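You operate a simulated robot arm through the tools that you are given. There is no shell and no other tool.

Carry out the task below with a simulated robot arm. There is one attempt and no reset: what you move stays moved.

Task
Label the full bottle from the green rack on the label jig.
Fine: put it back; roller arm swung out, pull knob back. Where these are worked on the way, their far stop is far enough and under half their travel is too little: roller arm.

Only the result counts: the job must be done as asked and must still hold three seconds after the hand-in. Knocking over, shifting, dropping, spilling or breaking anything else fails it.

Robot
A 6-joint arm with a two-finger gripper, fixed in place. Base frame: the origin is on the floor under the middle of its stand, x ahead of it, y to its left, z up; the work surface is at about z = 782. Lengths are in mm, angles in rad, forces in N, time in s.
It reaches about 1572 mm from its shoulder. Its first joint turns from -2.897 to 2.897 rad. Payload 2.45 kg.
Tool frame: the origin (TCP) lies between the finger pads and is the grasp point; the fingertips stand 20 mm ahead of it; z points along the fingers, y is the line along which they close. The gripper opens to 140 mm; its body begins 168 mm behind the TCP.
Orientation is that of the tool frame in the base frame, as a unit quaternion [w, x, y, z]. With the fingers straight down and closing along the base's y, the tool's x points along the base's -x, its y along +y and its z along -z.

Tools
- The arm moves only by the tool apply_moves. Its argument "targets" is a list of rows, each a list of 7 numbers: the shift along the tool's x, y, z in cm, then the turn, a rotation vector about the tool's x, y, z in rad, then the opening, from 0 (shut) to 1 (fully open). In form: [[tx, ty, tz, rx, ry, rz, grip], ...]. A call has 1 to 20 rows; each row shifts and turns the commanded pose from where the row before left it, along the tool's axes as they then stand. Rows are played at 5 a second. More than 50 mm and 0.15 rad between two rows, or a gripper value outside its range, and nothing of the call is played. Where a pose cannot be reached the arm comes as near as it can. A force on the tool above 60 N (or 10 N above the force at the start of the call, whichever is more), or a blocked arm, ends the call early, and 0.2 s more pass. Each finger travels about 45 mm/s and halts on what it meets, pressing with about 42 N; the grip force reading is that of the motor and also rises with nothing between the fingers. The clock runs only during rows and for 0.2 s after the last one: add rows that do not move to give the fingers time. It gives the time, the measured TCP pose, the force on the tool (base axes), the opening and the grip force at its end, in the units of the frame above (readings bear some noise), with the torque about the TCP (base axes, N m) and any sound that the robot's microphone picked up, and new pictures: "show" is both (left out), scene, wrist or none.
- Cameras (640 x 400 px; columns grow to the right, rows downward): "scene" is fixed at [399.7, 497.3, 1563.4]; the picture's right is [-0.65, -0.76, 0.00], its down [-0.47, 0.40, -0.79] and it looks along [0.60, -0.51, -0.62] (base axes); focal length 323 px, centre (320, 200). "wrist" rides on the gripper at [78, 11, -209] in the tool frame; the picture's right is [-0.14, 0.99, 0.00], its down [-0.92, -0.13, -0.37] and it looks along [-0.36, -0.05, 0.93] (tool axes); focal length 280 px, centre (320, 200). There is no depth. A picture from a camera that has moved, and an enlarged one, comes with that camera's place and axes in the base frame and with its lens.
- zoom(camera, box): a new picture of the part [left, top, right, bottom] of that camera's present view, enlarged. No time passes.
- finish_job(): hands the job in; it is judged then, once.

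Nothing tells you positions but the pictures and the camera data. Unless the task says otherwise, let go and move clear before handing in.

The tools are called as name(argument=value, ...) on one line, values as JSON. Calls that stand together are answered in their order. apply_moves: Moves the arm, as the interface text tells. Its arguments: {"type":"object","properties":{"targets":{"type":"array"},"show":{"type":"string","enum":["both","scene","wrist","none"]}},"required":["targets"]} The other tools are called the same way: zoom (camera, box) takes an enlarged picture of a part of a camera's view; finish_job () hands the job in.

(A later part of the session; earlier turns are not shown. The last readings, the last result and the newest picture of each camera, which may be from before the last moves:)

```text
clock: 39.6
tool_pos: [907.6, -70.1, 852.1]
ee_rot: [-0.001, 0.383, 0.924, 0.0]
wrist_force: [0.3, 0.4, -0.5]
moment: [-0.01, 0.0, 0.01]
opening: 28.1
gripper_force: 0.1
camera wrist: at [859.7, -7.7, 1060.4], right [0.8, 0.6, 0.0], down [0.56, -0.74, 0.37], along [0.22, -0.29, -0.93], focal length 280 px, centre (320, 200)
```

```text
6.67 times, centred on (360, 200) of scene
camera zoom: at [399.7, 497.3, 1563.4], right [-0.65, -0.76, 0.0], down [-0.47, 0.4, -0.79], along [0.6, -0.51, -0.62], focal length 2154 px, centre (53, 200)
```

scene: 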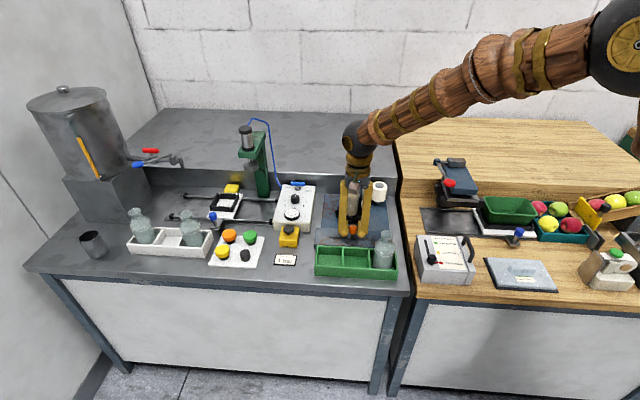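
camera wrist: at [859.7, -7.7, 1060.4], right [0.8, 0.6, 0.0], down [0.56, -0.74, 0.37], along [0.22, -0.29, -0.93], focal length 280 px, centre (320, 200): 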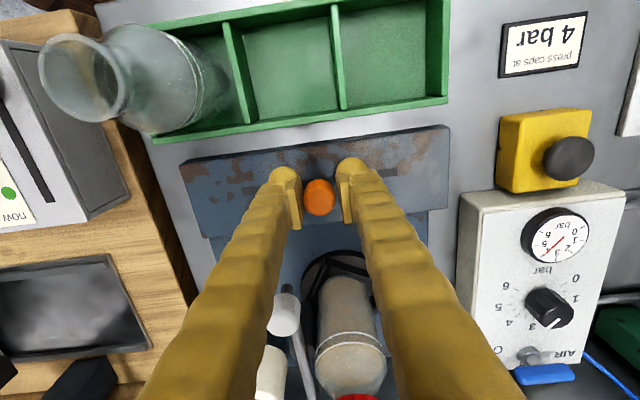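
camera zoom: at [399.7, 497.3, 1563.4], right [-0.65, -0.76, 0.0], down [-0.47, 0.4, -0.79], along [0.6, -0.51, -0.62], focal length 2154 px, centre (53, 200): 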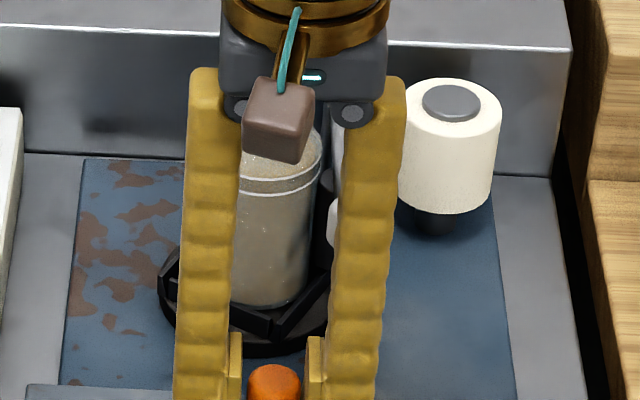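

The turntable turns with the pull and the roller arm is holding its place. I'll continue pulling toward the end of the slot.

apply_moves(targets=[[0, 1.0, 0, 0, 0, 0, 0.2], [0, 1.0, 0, 0, 0, 0, 0.2], [0, 1.0, 0, 0, 0, 0, 0.2], [0, 0.8, 0, 0, 0, 0, 0.2], [0, 0, 0, 0, 0, 0, 0.2]])

zoom(camera="wrist", box=[200, 120, 480, 300])

zoom(camera="scene", box=[310, 160, 390, 250])

```text
clock: 40.8
tool_pos: [934.9, -44.2, 849.5]
ee_rot: [-0.001, 0.382, 0.924, 0.0]
wrist_force: [0.1, -0.3, 0.7]
moment: [-0.01, 0.02, 0.01]
opening: 28.2
gripper_force: 0.0
camera wrist: at [887.1, 19.1, 1058.6], right [0.8, 0.6, 0.0], down [0.56, -0.74, 0.37], along [0.22, -0.29, -0.93], focal length 280 px, centre (320, 200)
```

scene: 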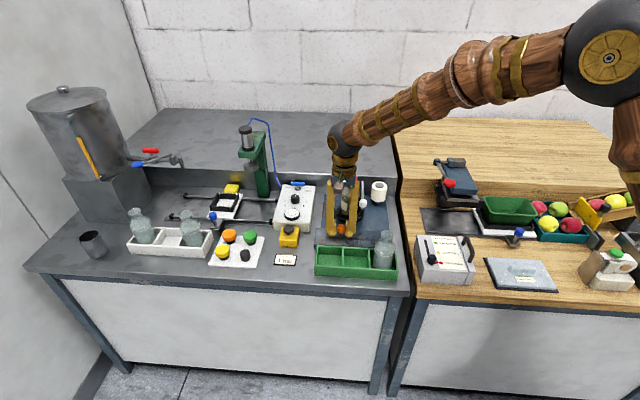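
wrist: 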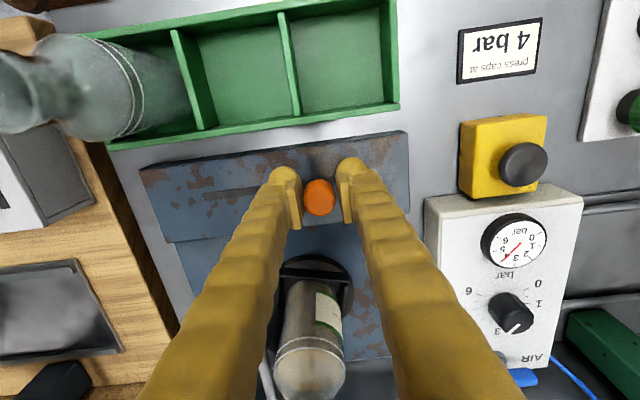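

```text
2.22 times, centred on (340, 210) of wrist
camera zoom: at [887.1, 19.1, 1058.6], right [0.8, 0.6, 0.0], down [0.56, -0.74, 0.37], along [0.22, -0.29, -0.93], focal length 623 px, centre (276, 178)
```

zoom: 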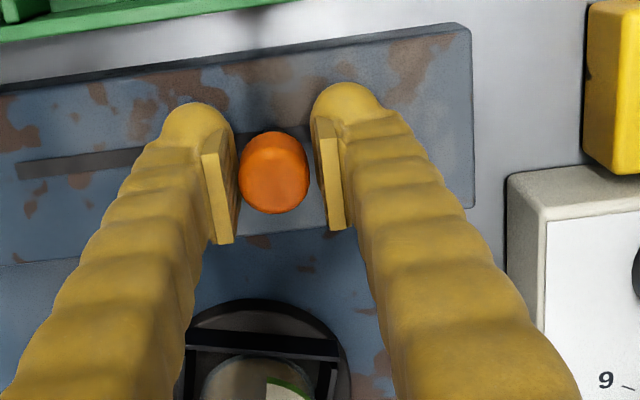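

```text
4.44 times, centred on (350, 205) of scene
camera zoom: at [399.7, 497.3, 1563.4], right [-0.65, -0.76, 0.0], down [-0.47, 0.4, -0.79], along [0.6, -0.51, -0.62], focal length 1436 px, centre (187, 178)
```

zoom: 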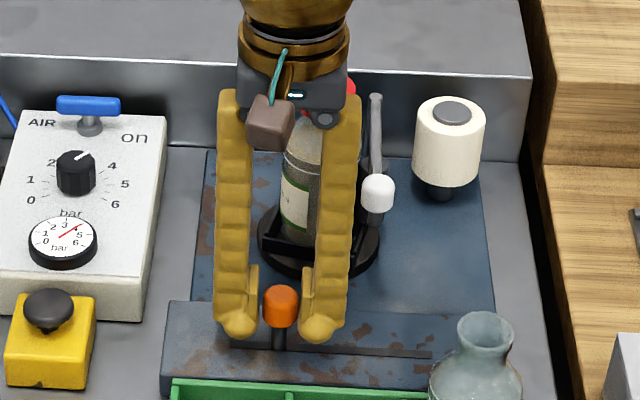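

A label has appeared on the bottle. I'll take the knob the rest of the way to its end stop, gently.

apply_moves(targets=[[0, 0.6, 0, 0, 0, 0, 0.2], [0, 0.6, 0, 0, 0, 0, 0.2], [0, 0.4, 0, 0, 0, 0, 0.2], [0, 0, 0, 0, 0, 0, 0.2]])

zoom(camera="wrist", box=[200, 120, 480, 300])

zoom(camera="scene", box=[310, 160, 390, 250])

```text
clock: 41.8
tool_pos: [945.4, -32.3, 851.9]
ee_rot: [0.0, 0.383, 0.924, 0.0]
wrist_force: [-0.9, 0.0, -0.9]
moment: [-0.04, -0.01, 0.0]
opening: 28.5
gripper_force: 0.2
camera wrist: at [898.1, 30.2, 1059.2], right [0.8, 0.6, 0.0], down [0.56, -0.74, 0.37], along [0.22, -0.29, -0.93], focal length 280 px, centre (320, 200)
```

scene: 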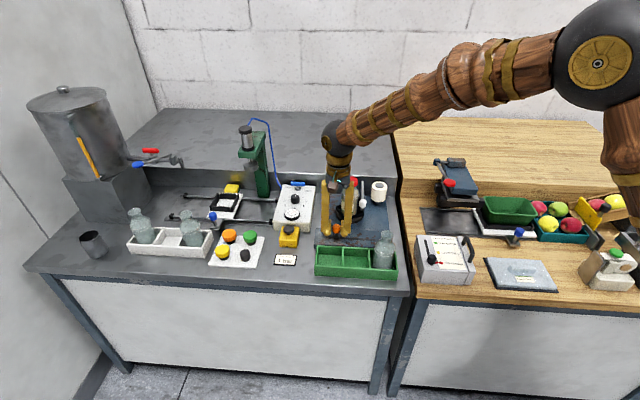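
wrist: 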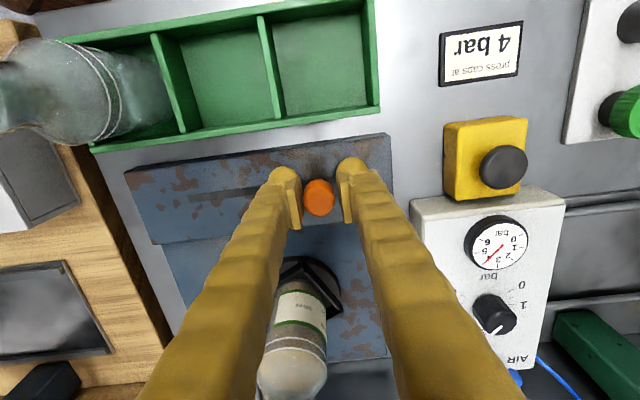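

```text
2.22 times, centred on (340, 210) of wrist
camera zoom: at [898.1, 30.2, 1059.2], right [0.8, 0.6, 0.0], down [0.56, -0.74, 0.37], along [0.22, -0.29, -0.93], focal length 623 px, centre (276, 178)
```

zoom: 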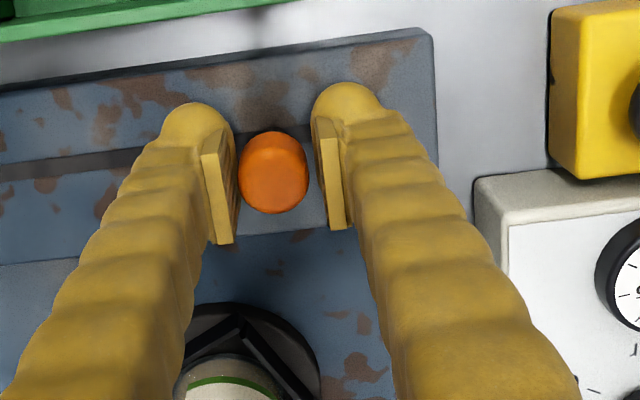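

```text
4.44 times, centred on (350, 205) of scene
camera zoom: at [399.7, 497.3, 1563.4], right [-0.65, -0.76, 0.0], down [-0.47, 0.4, -0.79], along [0.6, -0.51, -0.62], focal length 1436 px, centre (187, 178)
```

zoom: 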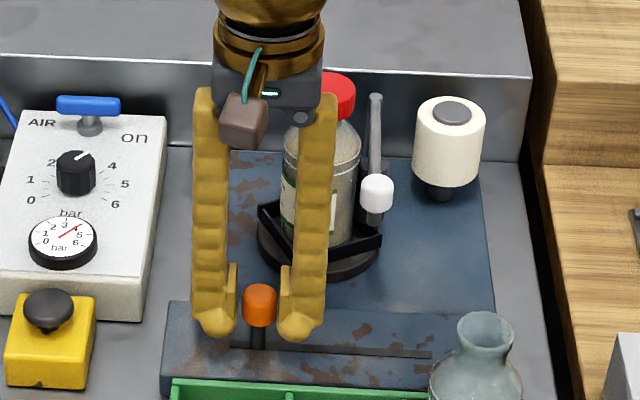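

apply_moves(targets=[[0, 0.4, 0, 0, 0, 0, 0.2], [0, 0.3, 0, 0, 0, 0, 0.2], [0, 0.3, 0, 0, 0, 0, 0.2], [0, 0, 0, 0, 0, 0, 0.2]])

zoom(camera="wrist", box=[200, 120, 480, 300])

zoom(camera="scene", box=[310, 160, 390, 250])

```text
clock: 42.8
tool_pos: [951.8, -25.9, 849.7]
ee_rot: [0.001, 0.382, 0.924, -0.001]
wrist_force: [-12.1, -18.6, 6.9]
moment: [-0.26, 0.25, 0.02]
opening: 42.7
gripper_force: 10.8
camera wrist: at [904.4, 36.7, 1058.9], right [0.8, 0.6, 0.0], down [0.56, -0.74, 0.37], along [0.22, -0.29, -0.93], focal length 280 px, centre (320, 200)
```

scene: 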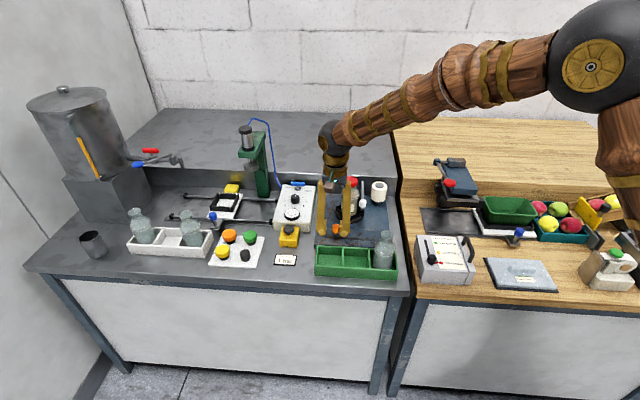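
wrist: 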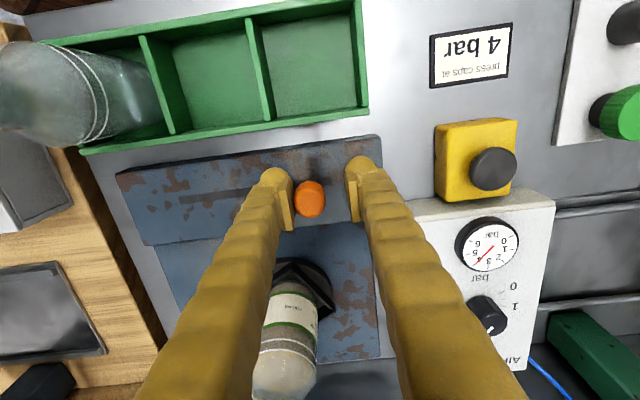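

```text
2.22 times, centred on (340, 210) of wrist
camera zoom: at [904.4, 36.7, 1058.9], right [0.8, 0.6, 0.0], down [0.56, -0.74, 0.37], along [0.22, -0.29, -0.93], focal length 623 px, centre (276, 178)
```

zoom: 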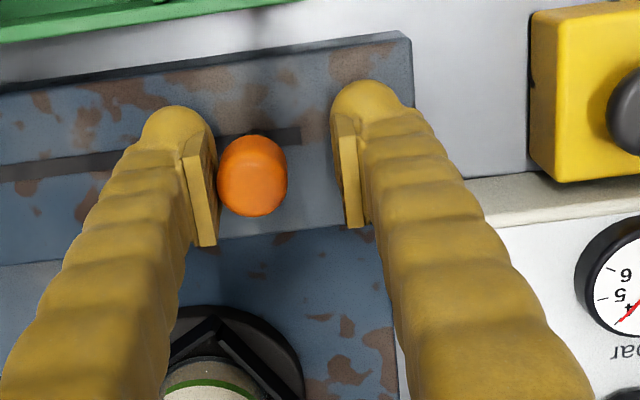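

```text
4.44 times, centred on (350, 205) of scene
camera zoom: at [399.7, 497.3, 1563.4], right [-0.65, -0.76, 0.0], down [-0.47, 0.4, -0.79], along [0.6, -0.51, -0.62], focal length 1436 px, centre (187, 178)
```

zoom: 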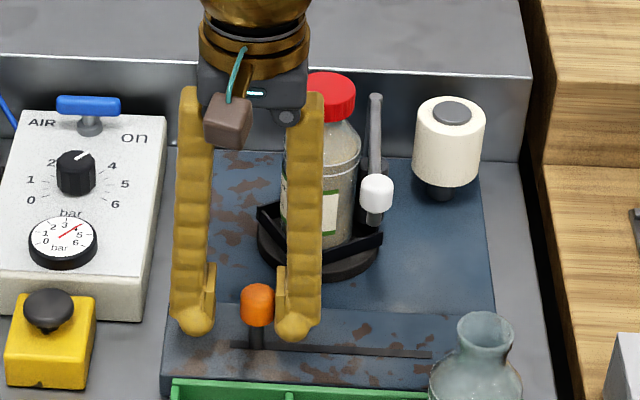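

The knob is at its end stop, with about 22 N reaction and 112 mm of travel, and the bottle carries a full label. I'll now push the knob back to its starting end.

apply_moves(targets=[[0, -0.6, 0, 0, 0, 0, 0.2], [0, -0.6, 0, 0, 0, 0, 0.2], [0, -1.0, 0, 0, 0, 0, 0.2], [0, -1.0, 0, 0, 0, 0, 0.2], [0, -1.0, 0, 0, 0, 0, 0.2], [0, -1.0, 0, 0, 0, 0, 0.2], [0, -1.0, 0, 0, 0, 0, 0.2], [0, 0, 0, 0, 0, 0, 0.2]])

zoom(camera="wrist", box=[200, 120, 480, 300])

zoom(camera="scene", box=[310, 160, 390, 250])

```text
clock: 44.6
tool_pos: [908.2, -69.0, 851.7]
ee_rot: [0.0, 0.382, 0.924, 0.001]
wrist_force: [0.5, 0.3, 0.1]
moment: [-0.01, -0.01, -0.02]
opening: 28.6
gripper_force: 0.6
camera wrist: at [860.9, -6.4, 1059.2], right [0.8, 0.6, 0.0], down [0.56, -0.74, 0.37], along [0.22, -0.29, -0.93], focal length 280 px, centre (320, 200)
```

scene: 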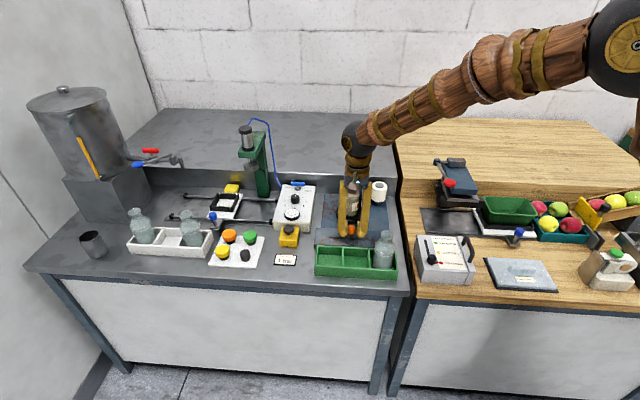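
wrist: 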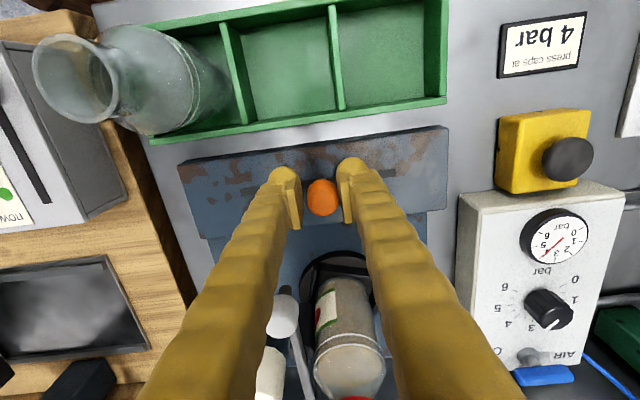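

```text
2.22 times, centred on (340, 210) of wrist
camera zoom: at [860.9, -6.4, 1059.2], right [0.8, 0.6, 0.0], down [0.56, -0.74, 0.37], along [0.22, -0.29, -0.93], focal length 623 px, centre (276, 178)
```

zoom: 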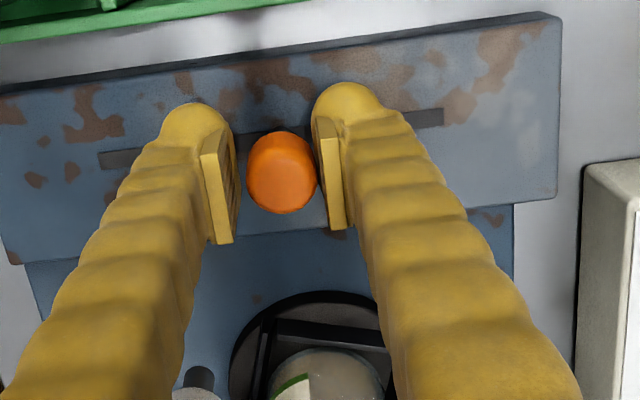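

```text
4.44 times, centred on (350, 205) of scene
camera zoom: at [399.7, 497.3, 1563.4], right [-0.65, -0.76, 0.0], down [-0.47, 0.4, -0.79], along [0.6, -0.51, -0.62], focal length 1436 px, centre (187, 178)
```

zoom: 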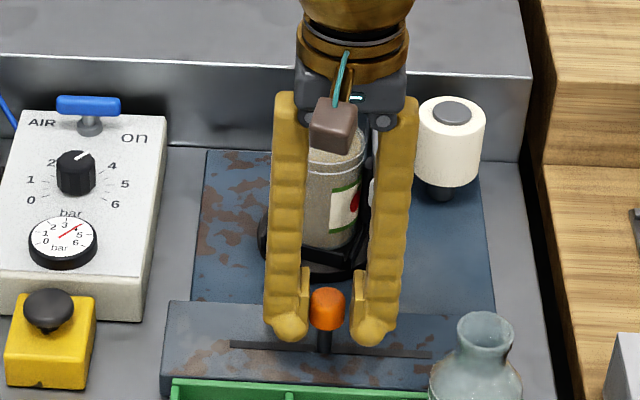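

The knob slides back freely and the label stays on the bottle. I'll finish the return gently to its original end.

apply_moves(targets=[[0, -1.0, 0, 0, 0, 0, 0.2], [0, -1.0, 0, 0, 0, 0, 0.2], [0, -1.0, 0, 0, 0, 0, 0.2], [0, -1.0, 0, 0, 0, 0, 0.2], [0, -1.0, 0, 0, 0, 0, 0.2], [0, -0.6, 0, 0, 0, 0, 0.2], [0, -0.3, 0, 0, 0, 0, 0.2], [0, 0, 0, 0, 0, 0, 0.2]])

zoom(camera="wrist", box=[200, 120, 480, 300])

zoom(camera="scene", box=[310, 160, 410, 250])

```text
clock: 46.4
tool_pos: [865.7, -111.7, 851.0]
ee_rot: [0.001, 0.383, 0.924, 0.0]
wrist_force: [0.1, -0.2, 0.2]
moment: [0.0, 0.04, 0.0]
opening: 28.1
gripper_force: 0.0
camera wrist: at [819.3, -48.1, 1059.4], right [0.8, 0.6, 0.0], down [0.56, -0.74, 0.37], along [0.22, -0.29, -0.93], focal length 280 px, centre (320, 200)
```

scene: 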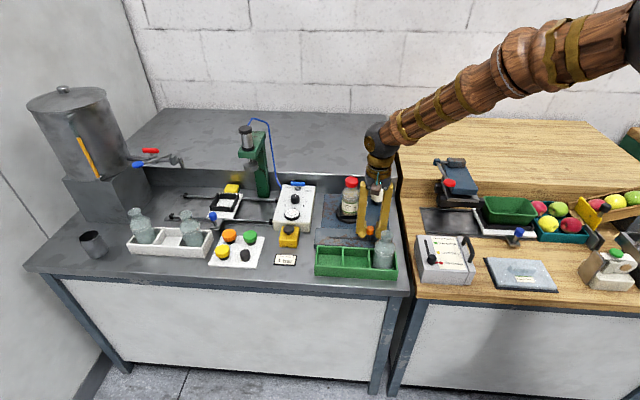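
wrist: 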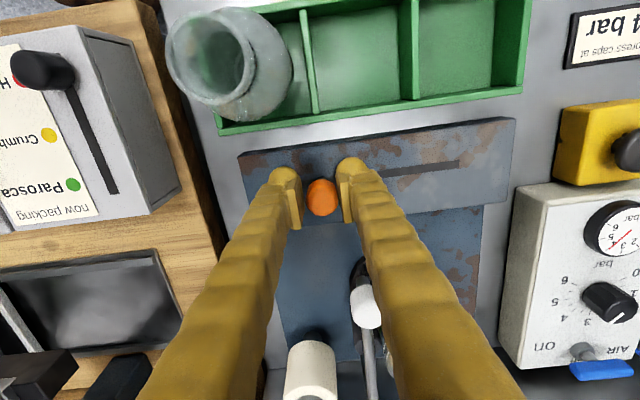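

```text
2.22 times, centred on (340, 210) of wrist
camera zoom: at [819.3, -48.1, 1059.4], right [0.8, 0.6, 0.0], down [0.56, -0.74, 0.37], along [0.22, -0.29, -0.93], focal length 623 px, centre (276, 178)
```

zoom: 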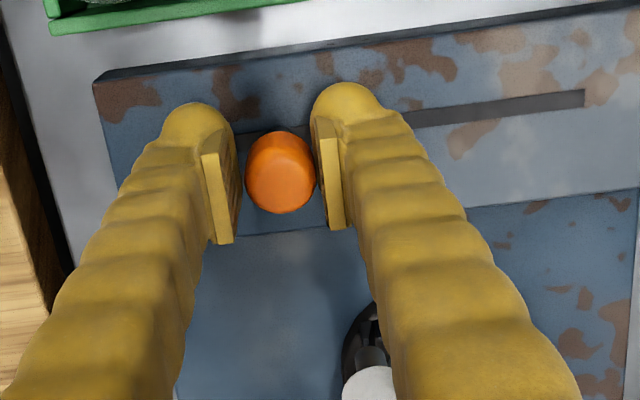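

```text
4.44 times, centred on (360, 205) of scene
camera zoom: at [399.7, 497.3, 1563.4], right [-0.65, -0.76, 0.0], down [-0.47, 0.4, -0.79], along [0.6, -0.51, -0.62], focal length 1436 px, centre (142, 178)
```

zoom: 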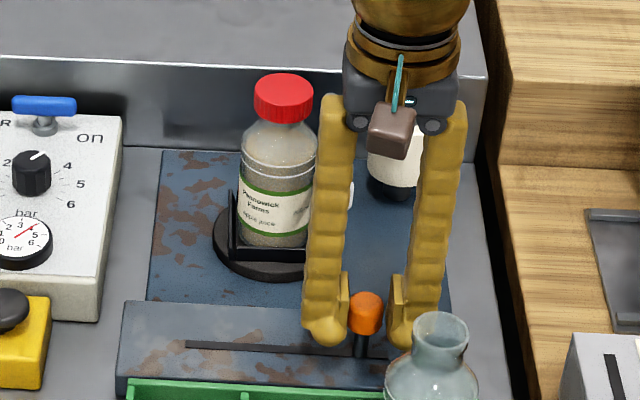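

The knob is back around its starting point. I'll press lightly to confirm it is at its stop.

apply_moves(targets=[[0, -0.2, 0, 0, 0, 0, 0.2], [0, -0.2, 0, 0, 0, 0, 0.2], [0, 0, 0, 0, 0, 0, 0.2]], show="none")

zoom(camera="wrist", box=[200, 120, 480, 300])

```text
clock: 47.2
tool_pos: [864.5, -114.7, 849.4]
ee_rot: [0.0, 0.383, 0.924, 0.0]
wrist_force: [3.9, 7.0, -0.4]
moment: [0.05, -0.02, 0.04]
opening: 33.0
gripper_force: 3.7
```

```text
2.22 times, centred on (340, 210) of wrist
camera zoom: at [816.8, -51.1, 1059.4], right [0.8, 0.6, 0.0], down [0.56, -0.74, 0.37], along [0.22, -0.29, -0.93], focal length 623 px, centre (276, 178)
```

zoom: 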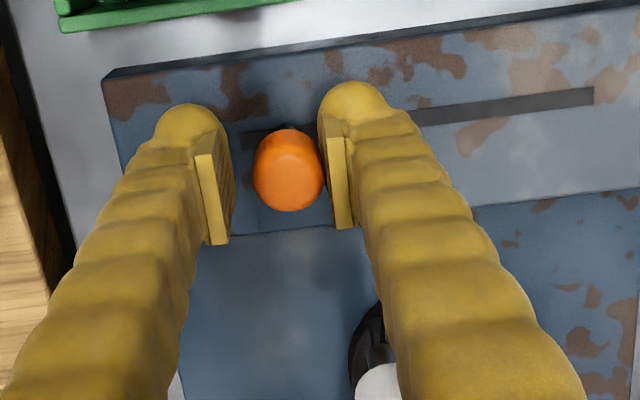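

The knob is against its home stop. I'll open, rise, and move above the white ball to swing the roller arm back out.

apply_moves(targets=[[0, 0.3, 0, 0, 0, 0, 0.3], [0, 0, 0, 0, 0, 0, 0.4], [0, 0, -3.5, 0, 0, 0, 0.4], [0, 0, -4, 0, 0, 0, 0.4], [0, 0, -4, 0, 0, 0, 0.4], [0, 0, -4, 0, 0, 0, 0.4], [-3.2, 1.2, 0, 0, 0, 0, 0.4], [-3.3, 1.2, 0, 0, 0, 0, 0.4], [0, 0, 0, 0, 0, 0, 0.4]])

zoom(camera="wrist", box=[240, 80, 480, 260])

zoom(camera="scene", box=[310, 160, 410, 250])

```text
clock: 49.2
tool_pos: [928.4, -140.6, 1005.4]
ee_rot: [-0.001, 0.383, 0.924, 0.001]
wrist_force: [0.6, 0.5, 0.4]
moment: [-0.01, 0.01, -0.01]
opening: 56.0
gripper_force: 0.1
camera wrist: at [881.7, -78.5, 1213.4], right [0.8, 0.6, 0.0], down [0.56, -0.74, 0.37], along [0.22, -0.29, -0.93], focal length 280 px, centre (320, 200)
```

scene: 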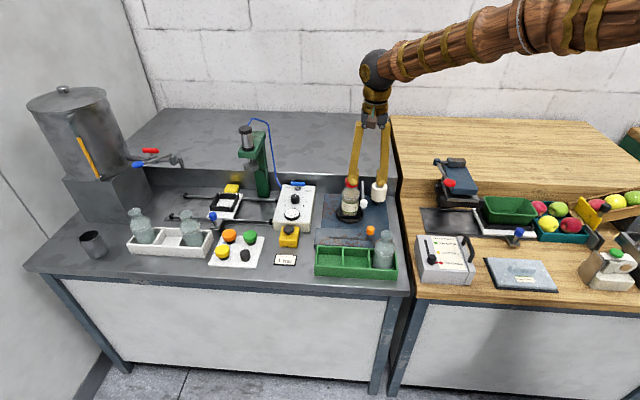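
wrist: 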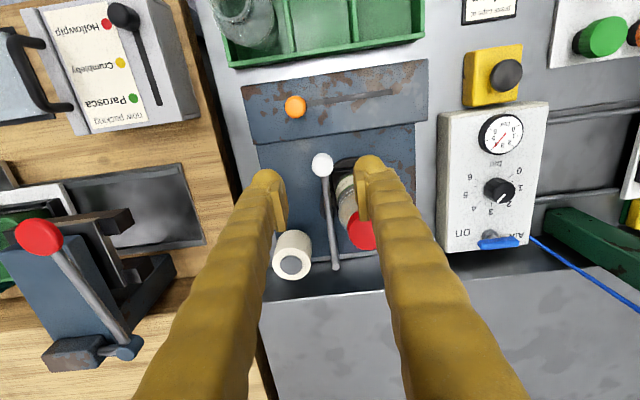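

```text
2.22 times, centred on (360, 170) of wrist
camera zoom: at [881.7, -78.5, 1213.4], right [0.8, 0.6, 0.0], down [0.56, -0.74, 0.37], along [0.22, -0.29, -0.93], focal length 623 px, centre (231, 267)
```

zoom: 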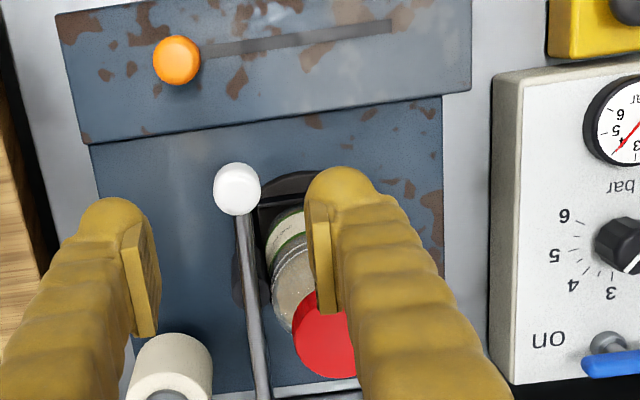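

```text
4.44 times, centred on (360, 205) of scene
camera zoom: at [399.7, 497.3, 1563.4], right [-0.65, -0.76, 0.0], down [-0.47, 0.4, -0.79], along [0.6, -0.51, -0.62], focal length 1436 px, centre (142, 178)
```

zoom: 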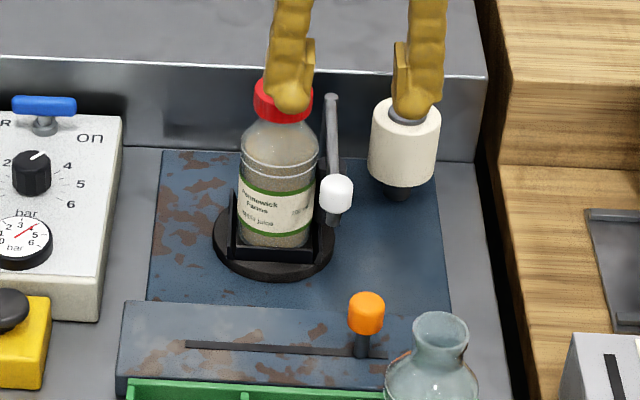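

The orange knob is home and the ball is under the gripper. I'll lower around it, cage it, and swing the arm outward.

apply_moves(targets=[[0, 0.2, 3.0, 0, 0, 0, 0.4], [0, 0, 3.5, 0, 0, 0, 0.4], [0, 0, 3.4, 0, 0, 0, 0.4], [0, 0, 0, 0, 0, 0, 0.22], [0, 0, 0, 0, 0, 0, 0.22], [0, 0, 0, 0, 0, 0, 0.22]])

zoom(camera="wrist", box=[240, 120, 420, 260])

```text
clock: 50.6
tool_pos: [930.8, -139.6, 903.8]
ee_rot: [0.0, 0.382, 0.924, 0.0]
wrist_force: [-0.7, -0.2, -0.1]
moment: [0.01, -0.02, 0.01]
opening: 31.0
gripper_force: 0.2
camera wrist: at [883.4, -76.6, 1113.3], right [0.8, 0.6, 0.0], down [0.56, -0.74, 0.37], along [0.22, -0.29, -0.93], focal length 280 px, centre (320, 200)
```

scene: 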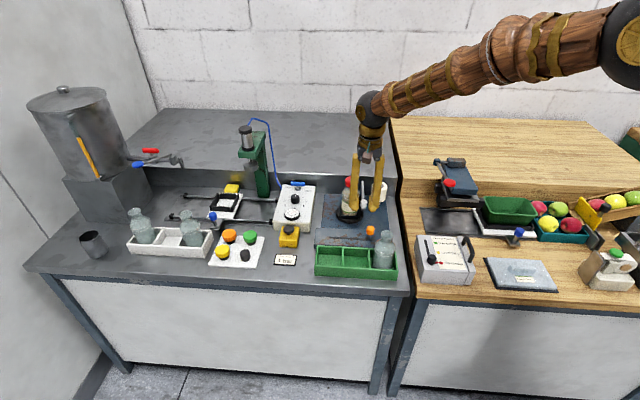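
wrist: 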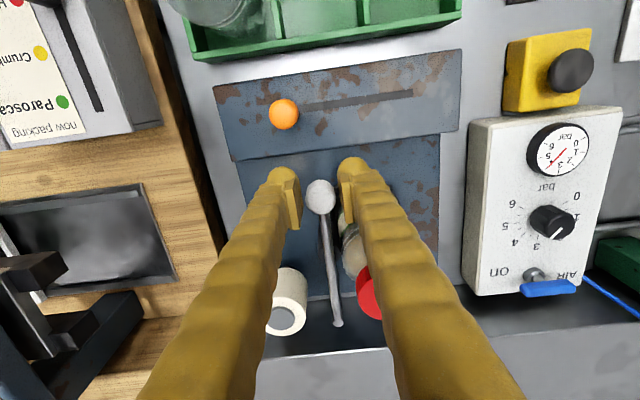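

```text
2.86 times, centred on (330, 190) of wrist
camera zoom: at [883.4, -76.6, 1113.3], right [0.8, 0.6, 0.0], down [0.56, -0.74, 0.37], along [0.22, -0.29, -0.93], focal length 801 px, centre (291, 229)
```

zoom: 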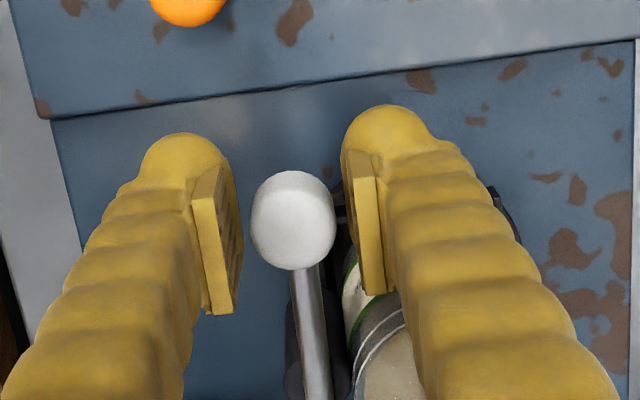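

apply_moves(targets=[[0, -0.9, 0, 0, 0, 0, 0.22], [0, -0.85, 0, 0, 0, 0, 0.22], [-0.11, -1.05, 0, 0, 0, 0, 0.22], [-0.18, -1.04, 0, 0, 0, 0, 0.22], [-0.26, -1.03, 0, 0, 0, 0, 0.22], [-0.32, -1.0, 0, 0, 0, 0, 0.22], [-0.4, -0.99, 0, 0, 0, 0, 0.22], [0, 0, 0, 0, 0, 0, 0.22]])

zoom(camera="wrist", box=[240, 120, 420, 260])

zoom(camera="scene", box=[310, 160, 410, 250])

```text
clock: 52.4
tool_pos: [890.7, -197.6, 906.2]
ee_rot: [-0.001, 0.383, 0.924, 0.001]
wrist_force: [-0.3, 0.2, 0.2]
moment: [0.0, -0.02, -0.02]
opening: 31.0
gripper_force: 0.3
camera wrist: at [843.9, -135.1, 1115.1], right [0.8, 0.6, 0.0], down [0.56, -0.74, 0.37], along [0.22, -0.29, -0.93], focal length 280 px, centre (320, 200)
```

scene: 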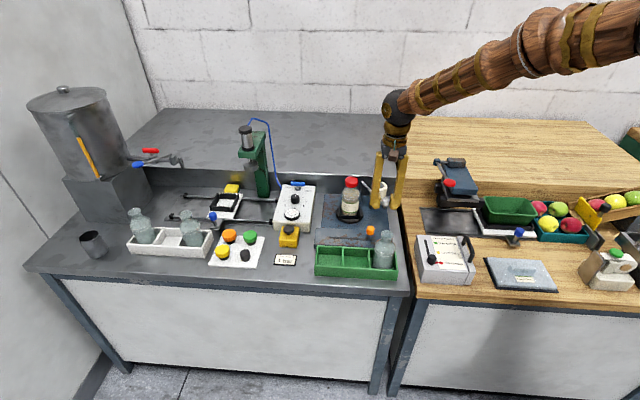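
wrist: 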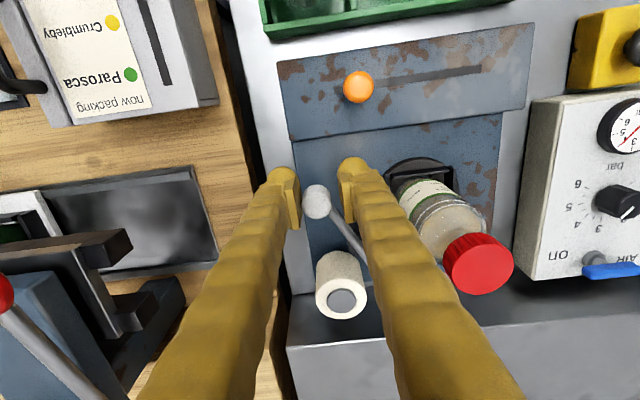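

```text
2.86 times, centred on (330, 190) of wrist
camera zoom: at [843.9, -135.1, 1115.1], right [0.8, 0.6, 0.0], down [0.56, -0.74, 0.37], along [0.22, -0.29, -0.93], focal length 801 px, centre (291, 229)
```

zoom: 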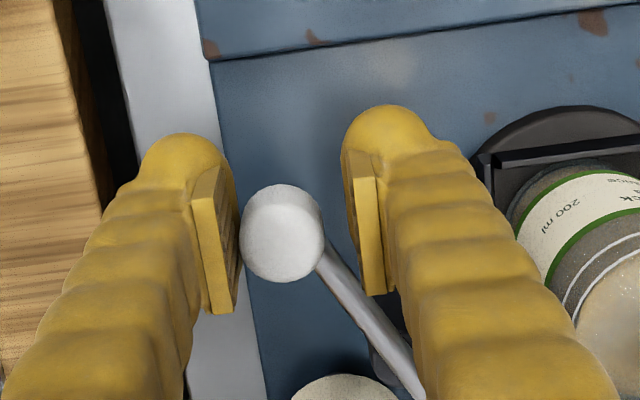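

```text
4.44 times, centred on (360, 205) of scene
camera zoom: at [399.7, 497.3, 1563.4], right [-0.65, -0.76, 0.0], down [-0.47, 0.4, -0.79], along [0.6, -0.51, -0.62], focal length 1436 px, centre (142, 178)
```

zoom: 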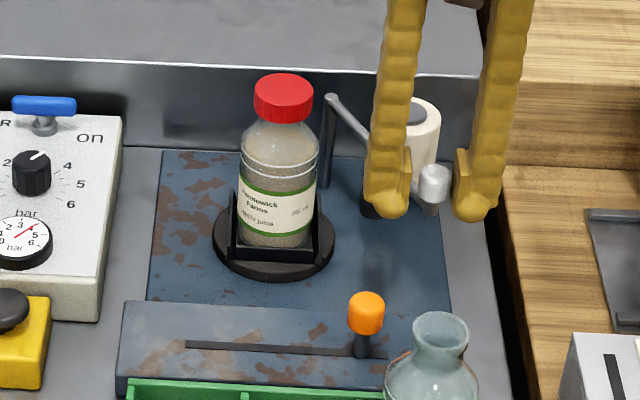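

The arm coasted nearly to its original position. I'll follow it up and push gently to its outer stop.

apply_moves(targets=[[-0.4, -0.5, 0, 0, 0, 0, 0.22], [-0.1, -0.4, 0, 0, 0, 0, 0.22], [0, -0.2, 0, 0, 0, 0, 0.22], [0, 0, 0, 0, 0, 0, 0.22]], show="none")

zoom(camera="wrist", box=[240, 120, 420, 260])

zoom(camera="scene", box=[310, 160, 410, 250])

```text
clock: 53.4
tool_pos: [888.1, -206.8, 906.8]
ee_rot: [0.0, 0.383, 0.924, 0.0]
wrist_force: [4.6, 5.5, -2.9]
moment: [-0.03, -0.05, 0.09]
opening: 35.5
gripper_force: 3.8
```

```text
2.86 times, centred on (330, 190) of wrist
camera zoom: at [840.0, -145.6, 1115.4], right [0.8, 0.6, 0.0], down [0.56, -0.74, 0.37], along [0.22, -0.29, -0.93], focal length 801 px, centre (291, 229)
```

zoom: 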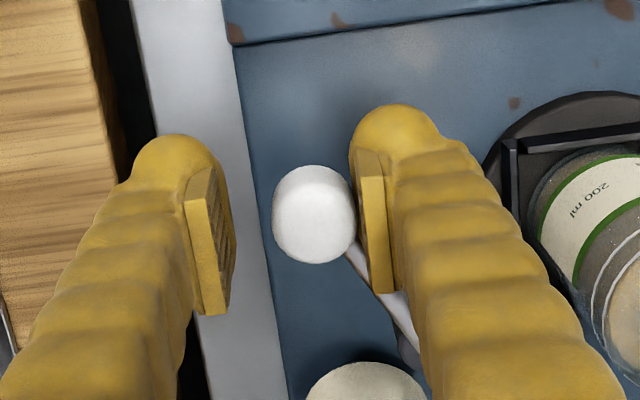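

```text
4.44 times, centred on (360, 205) of scene
camera zoom: at [399.7, 497.3, 1563.4], right [-0.65, -0.76, 0.0], down [-0.47, 0.4, -0.79], along [0.6, -0.51, -0.62], focal length 1436 px, centre (142, 178)
```

zoom: 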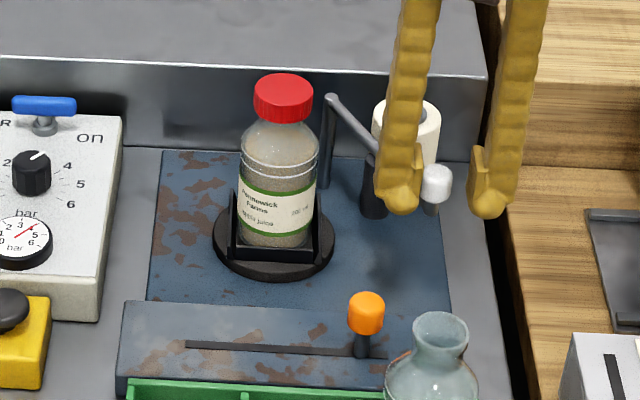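

The arm is at its outer stop, the same position as at the start. I'll release, rise, and turn back to the bottle-grasping orientation.

apply_moves(targets=[[0, 0.4, 0, 0, 0, 0, 0.3], [0, 0, 0, 0, 0, 0, 0.36], [0, 0, -3, 0, 0, 0, 0.4], [0, 0, -4, 0, 0, 0, 0.4], [0, 0, -4, 0, 0, 0, 0.4], [0, 0, -4, 0, 0, 0, 0.4], [-1.5, 3.5, -1.0, 0, 0, 0, 0.6], [-1.9, 3.7, 0, 0, 0, 0, 0.8], [-1.9, 3.7, 0, 0, 0, 0, 0.9], [0, 0, 0, 0, 0, 0, 0.9]])

```text
clock: 55.6
tool_pos: [1003.8, -165.5, 1067.2]
ee_rot: [0.0, 0.382, 0.924, 0.0]
wrist_force: [-0.3, 0.4, -0.2]
moment: [0.03, -0.01, -0.04]
opening: 126.0
gripper_force: 0.0
camera wrist: at [956.8, -101.9, 1275.9], right [0.8, 0.6, 0.0], down [0.56, -0.74, 0.37], along [0.22, -0.29, -0.93], focal length 280 px, centre (320, 200)
```

scene: 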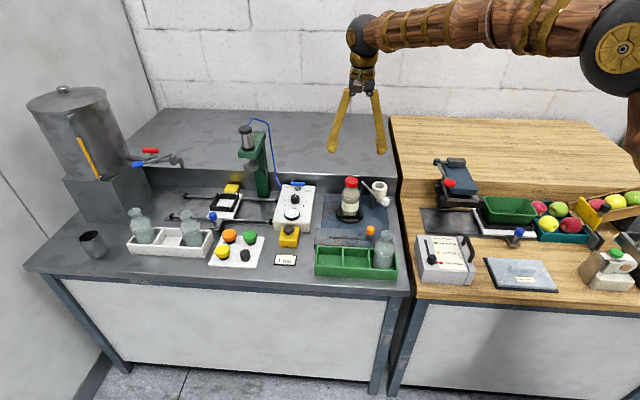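
wrist: 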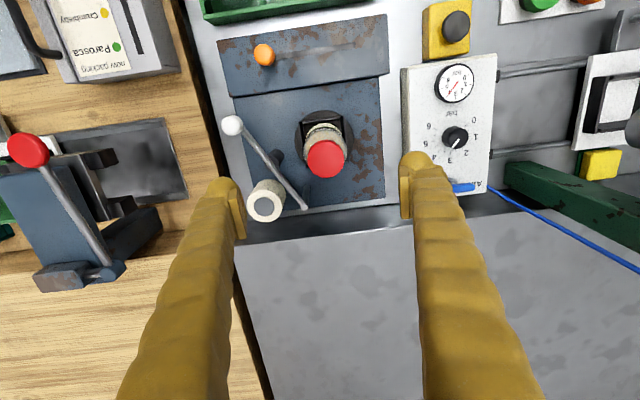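

The roller arm is out and the knob is home. I'll rotate to the bottle-grasp orientation and fine-align over the labelled bottle.

apply_moves(targets=[[0, 0.6, 0, 0, 0, -0.1428, 0.9], [0, 0, 0, 0, 0, -0.1428, 0.9], [0, 0, 0, 0, 0, -0.1428, 0.9], [0, 0, 0, 0, 0, -0.1428, 0.9], [0, 0, 0, 0, 0, -0.1428, 0.9], [0, 0, 0, 0, 0, -0.1428, 0.9], [0, 0, 0, 0, 0, -0.1428, 0.9], [0, 0, 0, 0, 0, -0.1428, 0.9], [0, 0, 0, 0, 0, -0.1428, 0.9], [0, 0, 0, 0, 0, -0.1428, 0.9], [0, 0, 0, 0, 0, -0.1428, 0.9], [0, 0, 0, 0, 0, 0, 0.9]])

zoom(camera="wrist", box=[260, 80, 380, 200])

```text
clock: 58.2
tool_pos: [1009.2, -160.8, 1066.3]
ee_rot: [0.0, -0.383, 0.924, -0.001]
wrist_force: [0.2, 0.3, -0.4]
moment: [-0.01, -0.01, -0.02]
opening: 126.2
gripper_force: 0.0
camera wrist: at [946.4, -209.6, 1275.5], right [-0.6, 0.8, 0.0], down [0.74, 0.56, 0.37], along [0.29, 0.22, -0.93], focal length 280 px, centre (320, 200)
```

scene: 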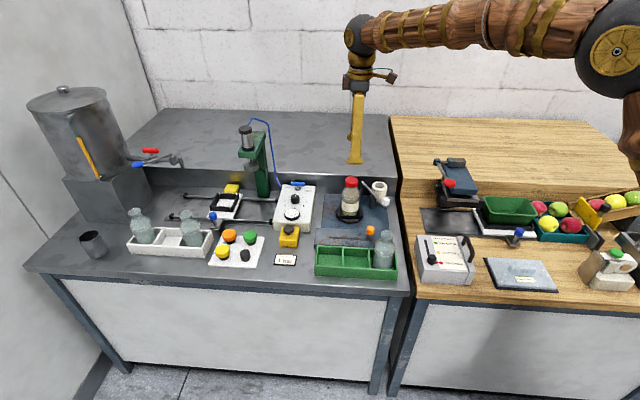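
wrist: 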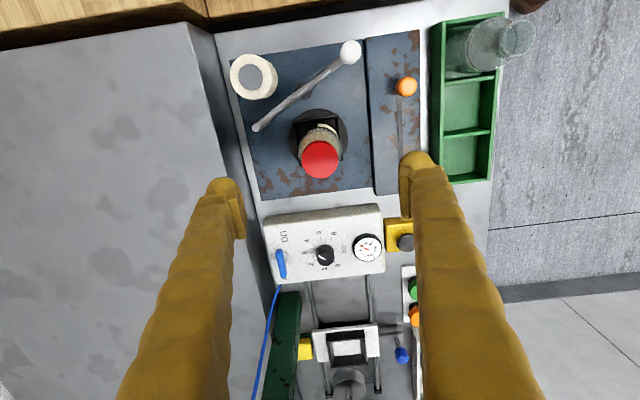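

```text
3.33 times, centred on (320, 140) of wrist
camera zoom: at [946.4, -209.6, 1275.5], right [-0.6, 0.8, 0.0], down [0.74, 0.56, 0.37], along [0.29, 0.22, -0.93], focal length 935 px, centre (320, 400)
```

zoom: 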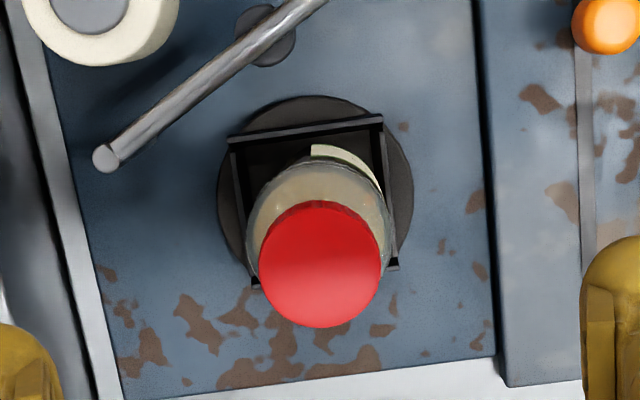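

The bottle is almost exactly under the gripper. I'll apply a 1.4 mm correction, descend with the fingers at about 98 mm, and stop at grasp height.

apply_moves(targets=[[0.14, 0, 3.0, 0, 0, 0, 0.7], [0, 0, 3.5, 0, 0, 0, 0.7], [0, 0, 3.5, 0, 0, 0, 0.7], [0, 0, 3.5, 0, 0, 0, 0.7], [0, 0, 3.3, 0, 0, 0, 0.7], [0, 0, 3.0, 0, 0, 0, 0.7], [0, 0, 0, 0, 0, 0, 0.7]])

zoom(camera="wrist", box=[220, 100, 420, 300])

zoom(camera="scene", box=[325, 160, 405, 230])

```text
clock: 59.8
tool_pos: [1006.2, -163.3, 870.9]
ee_rot: [0.001, -0.383, 0.924, 0.0]
wrist_force: [0.3, -0.7, -0.5]
moment: [-0.02, 0.0, -0.04]
opening: 97.8
gripper_force: 0.0
camera wrist: at [943.4, -211.2, 1078.2], right [-0.6, 0.8, 0.0], down [0.74, 0.56, 0.37], along [0.29, 0.22, -0.93], focal length 280 px, centre (320, 200)
```

scene: 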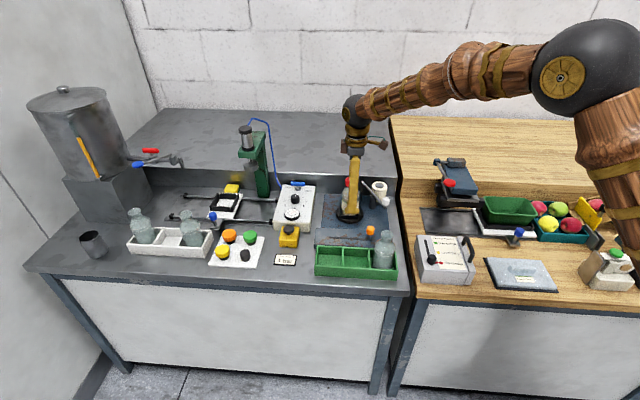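
wrist: 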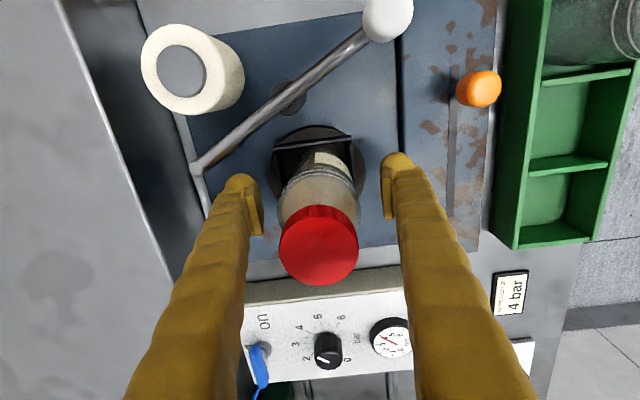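

```text
2.00 times, centred on (320, 200) of wrist
camera zoom: at [943.4, -211.2, 1078.2], right [-0.6, 0.8, 0.0], down [0.74, 0.56, 0.37], along [0.29, 0.22, -0.93], focal length 561 px, centre (320, 200)
```

zoom: 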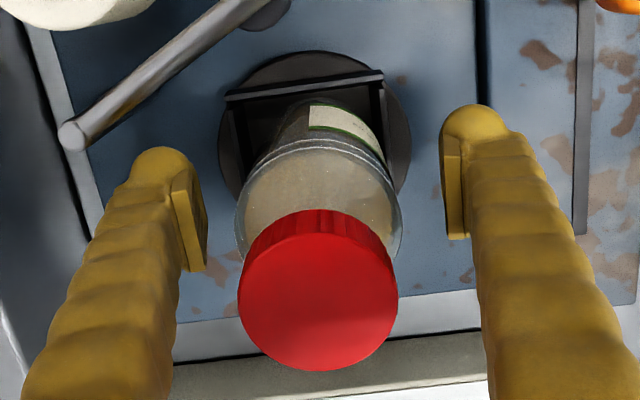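

```text
5.71 times, centred on (365, 195) of scene
camera zoom: at [399.7, 497.3, 1563.4], right [-0.65, -0.76, 0.0], down [-0.47, 0.4, -0.79], along [0.6, -0.51, -0.62], focal length 1846 px, centre (63, 229)
```

zoom: 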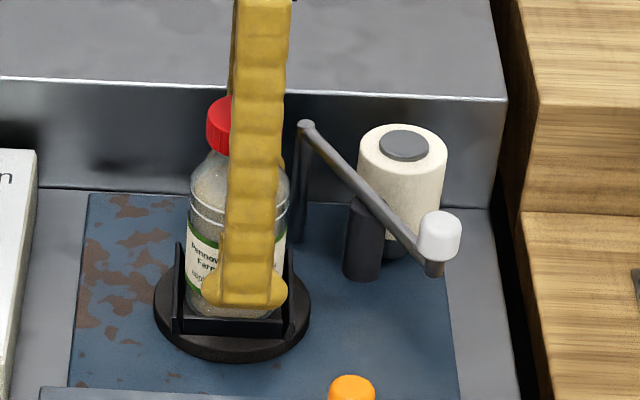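

The alignment is good in both directions. I'm closing on the bottle.

apply_moves(targets=[[0, 0, 0.2, 0, 0, 0, 0.55], [0, 0, 0, 0, 0, 0, 0.5], [0, 0, 0, 0, 0, 0, 0.46], [0, 0, 0, 0, 0, 0, 0.42], [0, 0, 0, 0, 0, 0, 0.3], [0, 0, 0, 0, 0, 0, 0.3], [0, 0, 0, 0, 0, 0, 0.3], [0, 0, 0, 0, 0, 0, 0.3]], show="wrist")

```text
clock: 61.6
tool_pos: [1007.6, -163.8, 868.8]
ee_rot: [0.0, -0.382, 0.924, 0.0]
wrist_force: [0.6, -1.4, 1.5]
moment: [0.02, 0.03, -0.01]
opening: 61.5
gripper_force: 42.1
camera wrist: at [944.0, -210.9, 1076.2], right [-0.6, 0.8, 0.0], down [0.74, 0.56, 0.37], along [0.29, 0.22, -0.93], focal length 280 px, centre (320, 200)
```

wrist: 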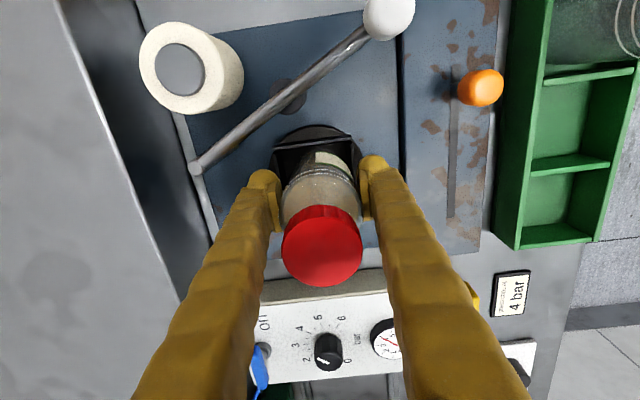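

The bottle is gripped again at 61.5 mm. I'll lift it straight out of the cradle.

apply_moves(targets=[[0, 0, -0.5, 0, 0, 0, 0.3], [0, 0, -1.0, 0, 0, 0, 0.3], [0, 0, -2.0, 0, 0, 0, 0.3], [0, 0, -2.5, 0, 0, 0, 0.3], [0, 0, -2.5, 0, 0, 0, 0.3], [0, 0, -2.5, 0, 0, 0, 0.3], [0, 0, -2.5, 0, 0, 0, 0.3], [0, 0, -2.5, 0, 0, 0, 0.3], [0, 0, 0, 0, 0, 0, 0.3]])

zoom(camera="scene", box=[325, 130, 405, 230])

```text
clock: 63.6
tool_pos: [1007.1, -161.9, 1028.9]
ee_rot: [0.0, -0.383, 0.924, 0.0]
wrist_force: [-0.5, 0.6, -3.2]
moment: [0.0, 0.01, -0.01]
opening: 61.1
gripper_force: 41.7
camera wrist: at [944.6, -210.2, 1236.4], right [-0.6, 0.8, 0.0], down [0.74, 0.56, 0.37], along [0.29, 0.22, -0.93], focal length 280 px, centre (320, 200)
```

scene: 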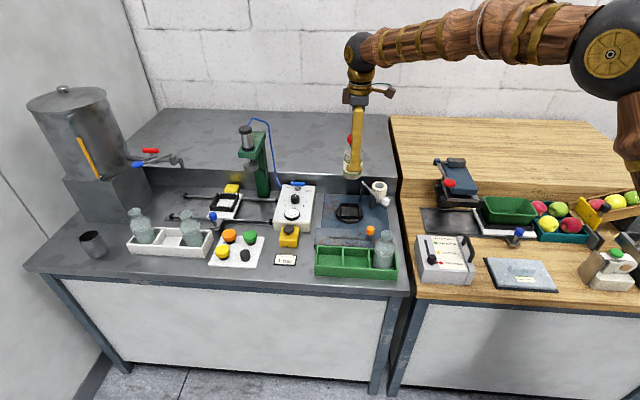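
wrist: 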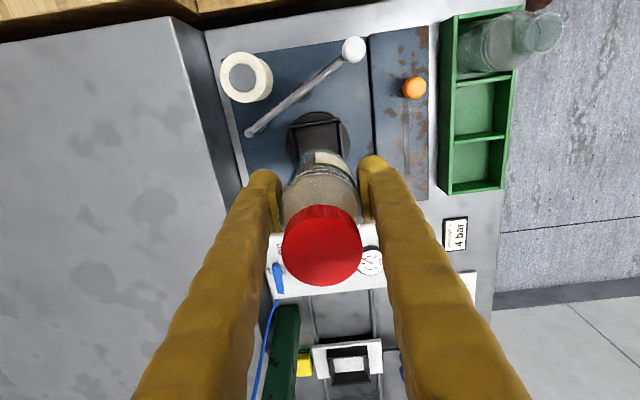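

```text
4.00 times, centred on (365, 180) of scene
camera zoom: at [399.7, 497.3, 1563.4], right [-0.65, -0.76, 0.0], down [-0.47, 0.4, -0.79], along [0.6, -0.51, -0.62], focal length 1292 px, centre (140, 280)
```

zoom: 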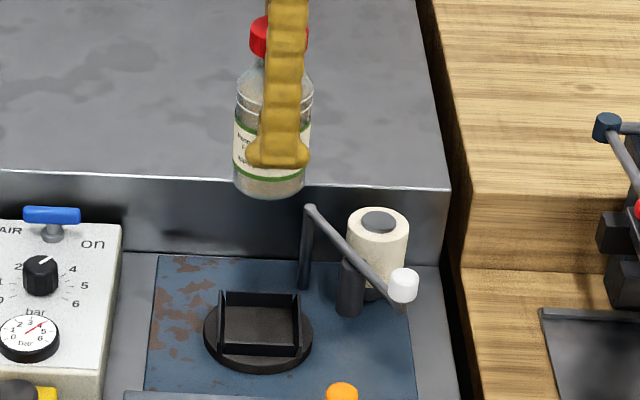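

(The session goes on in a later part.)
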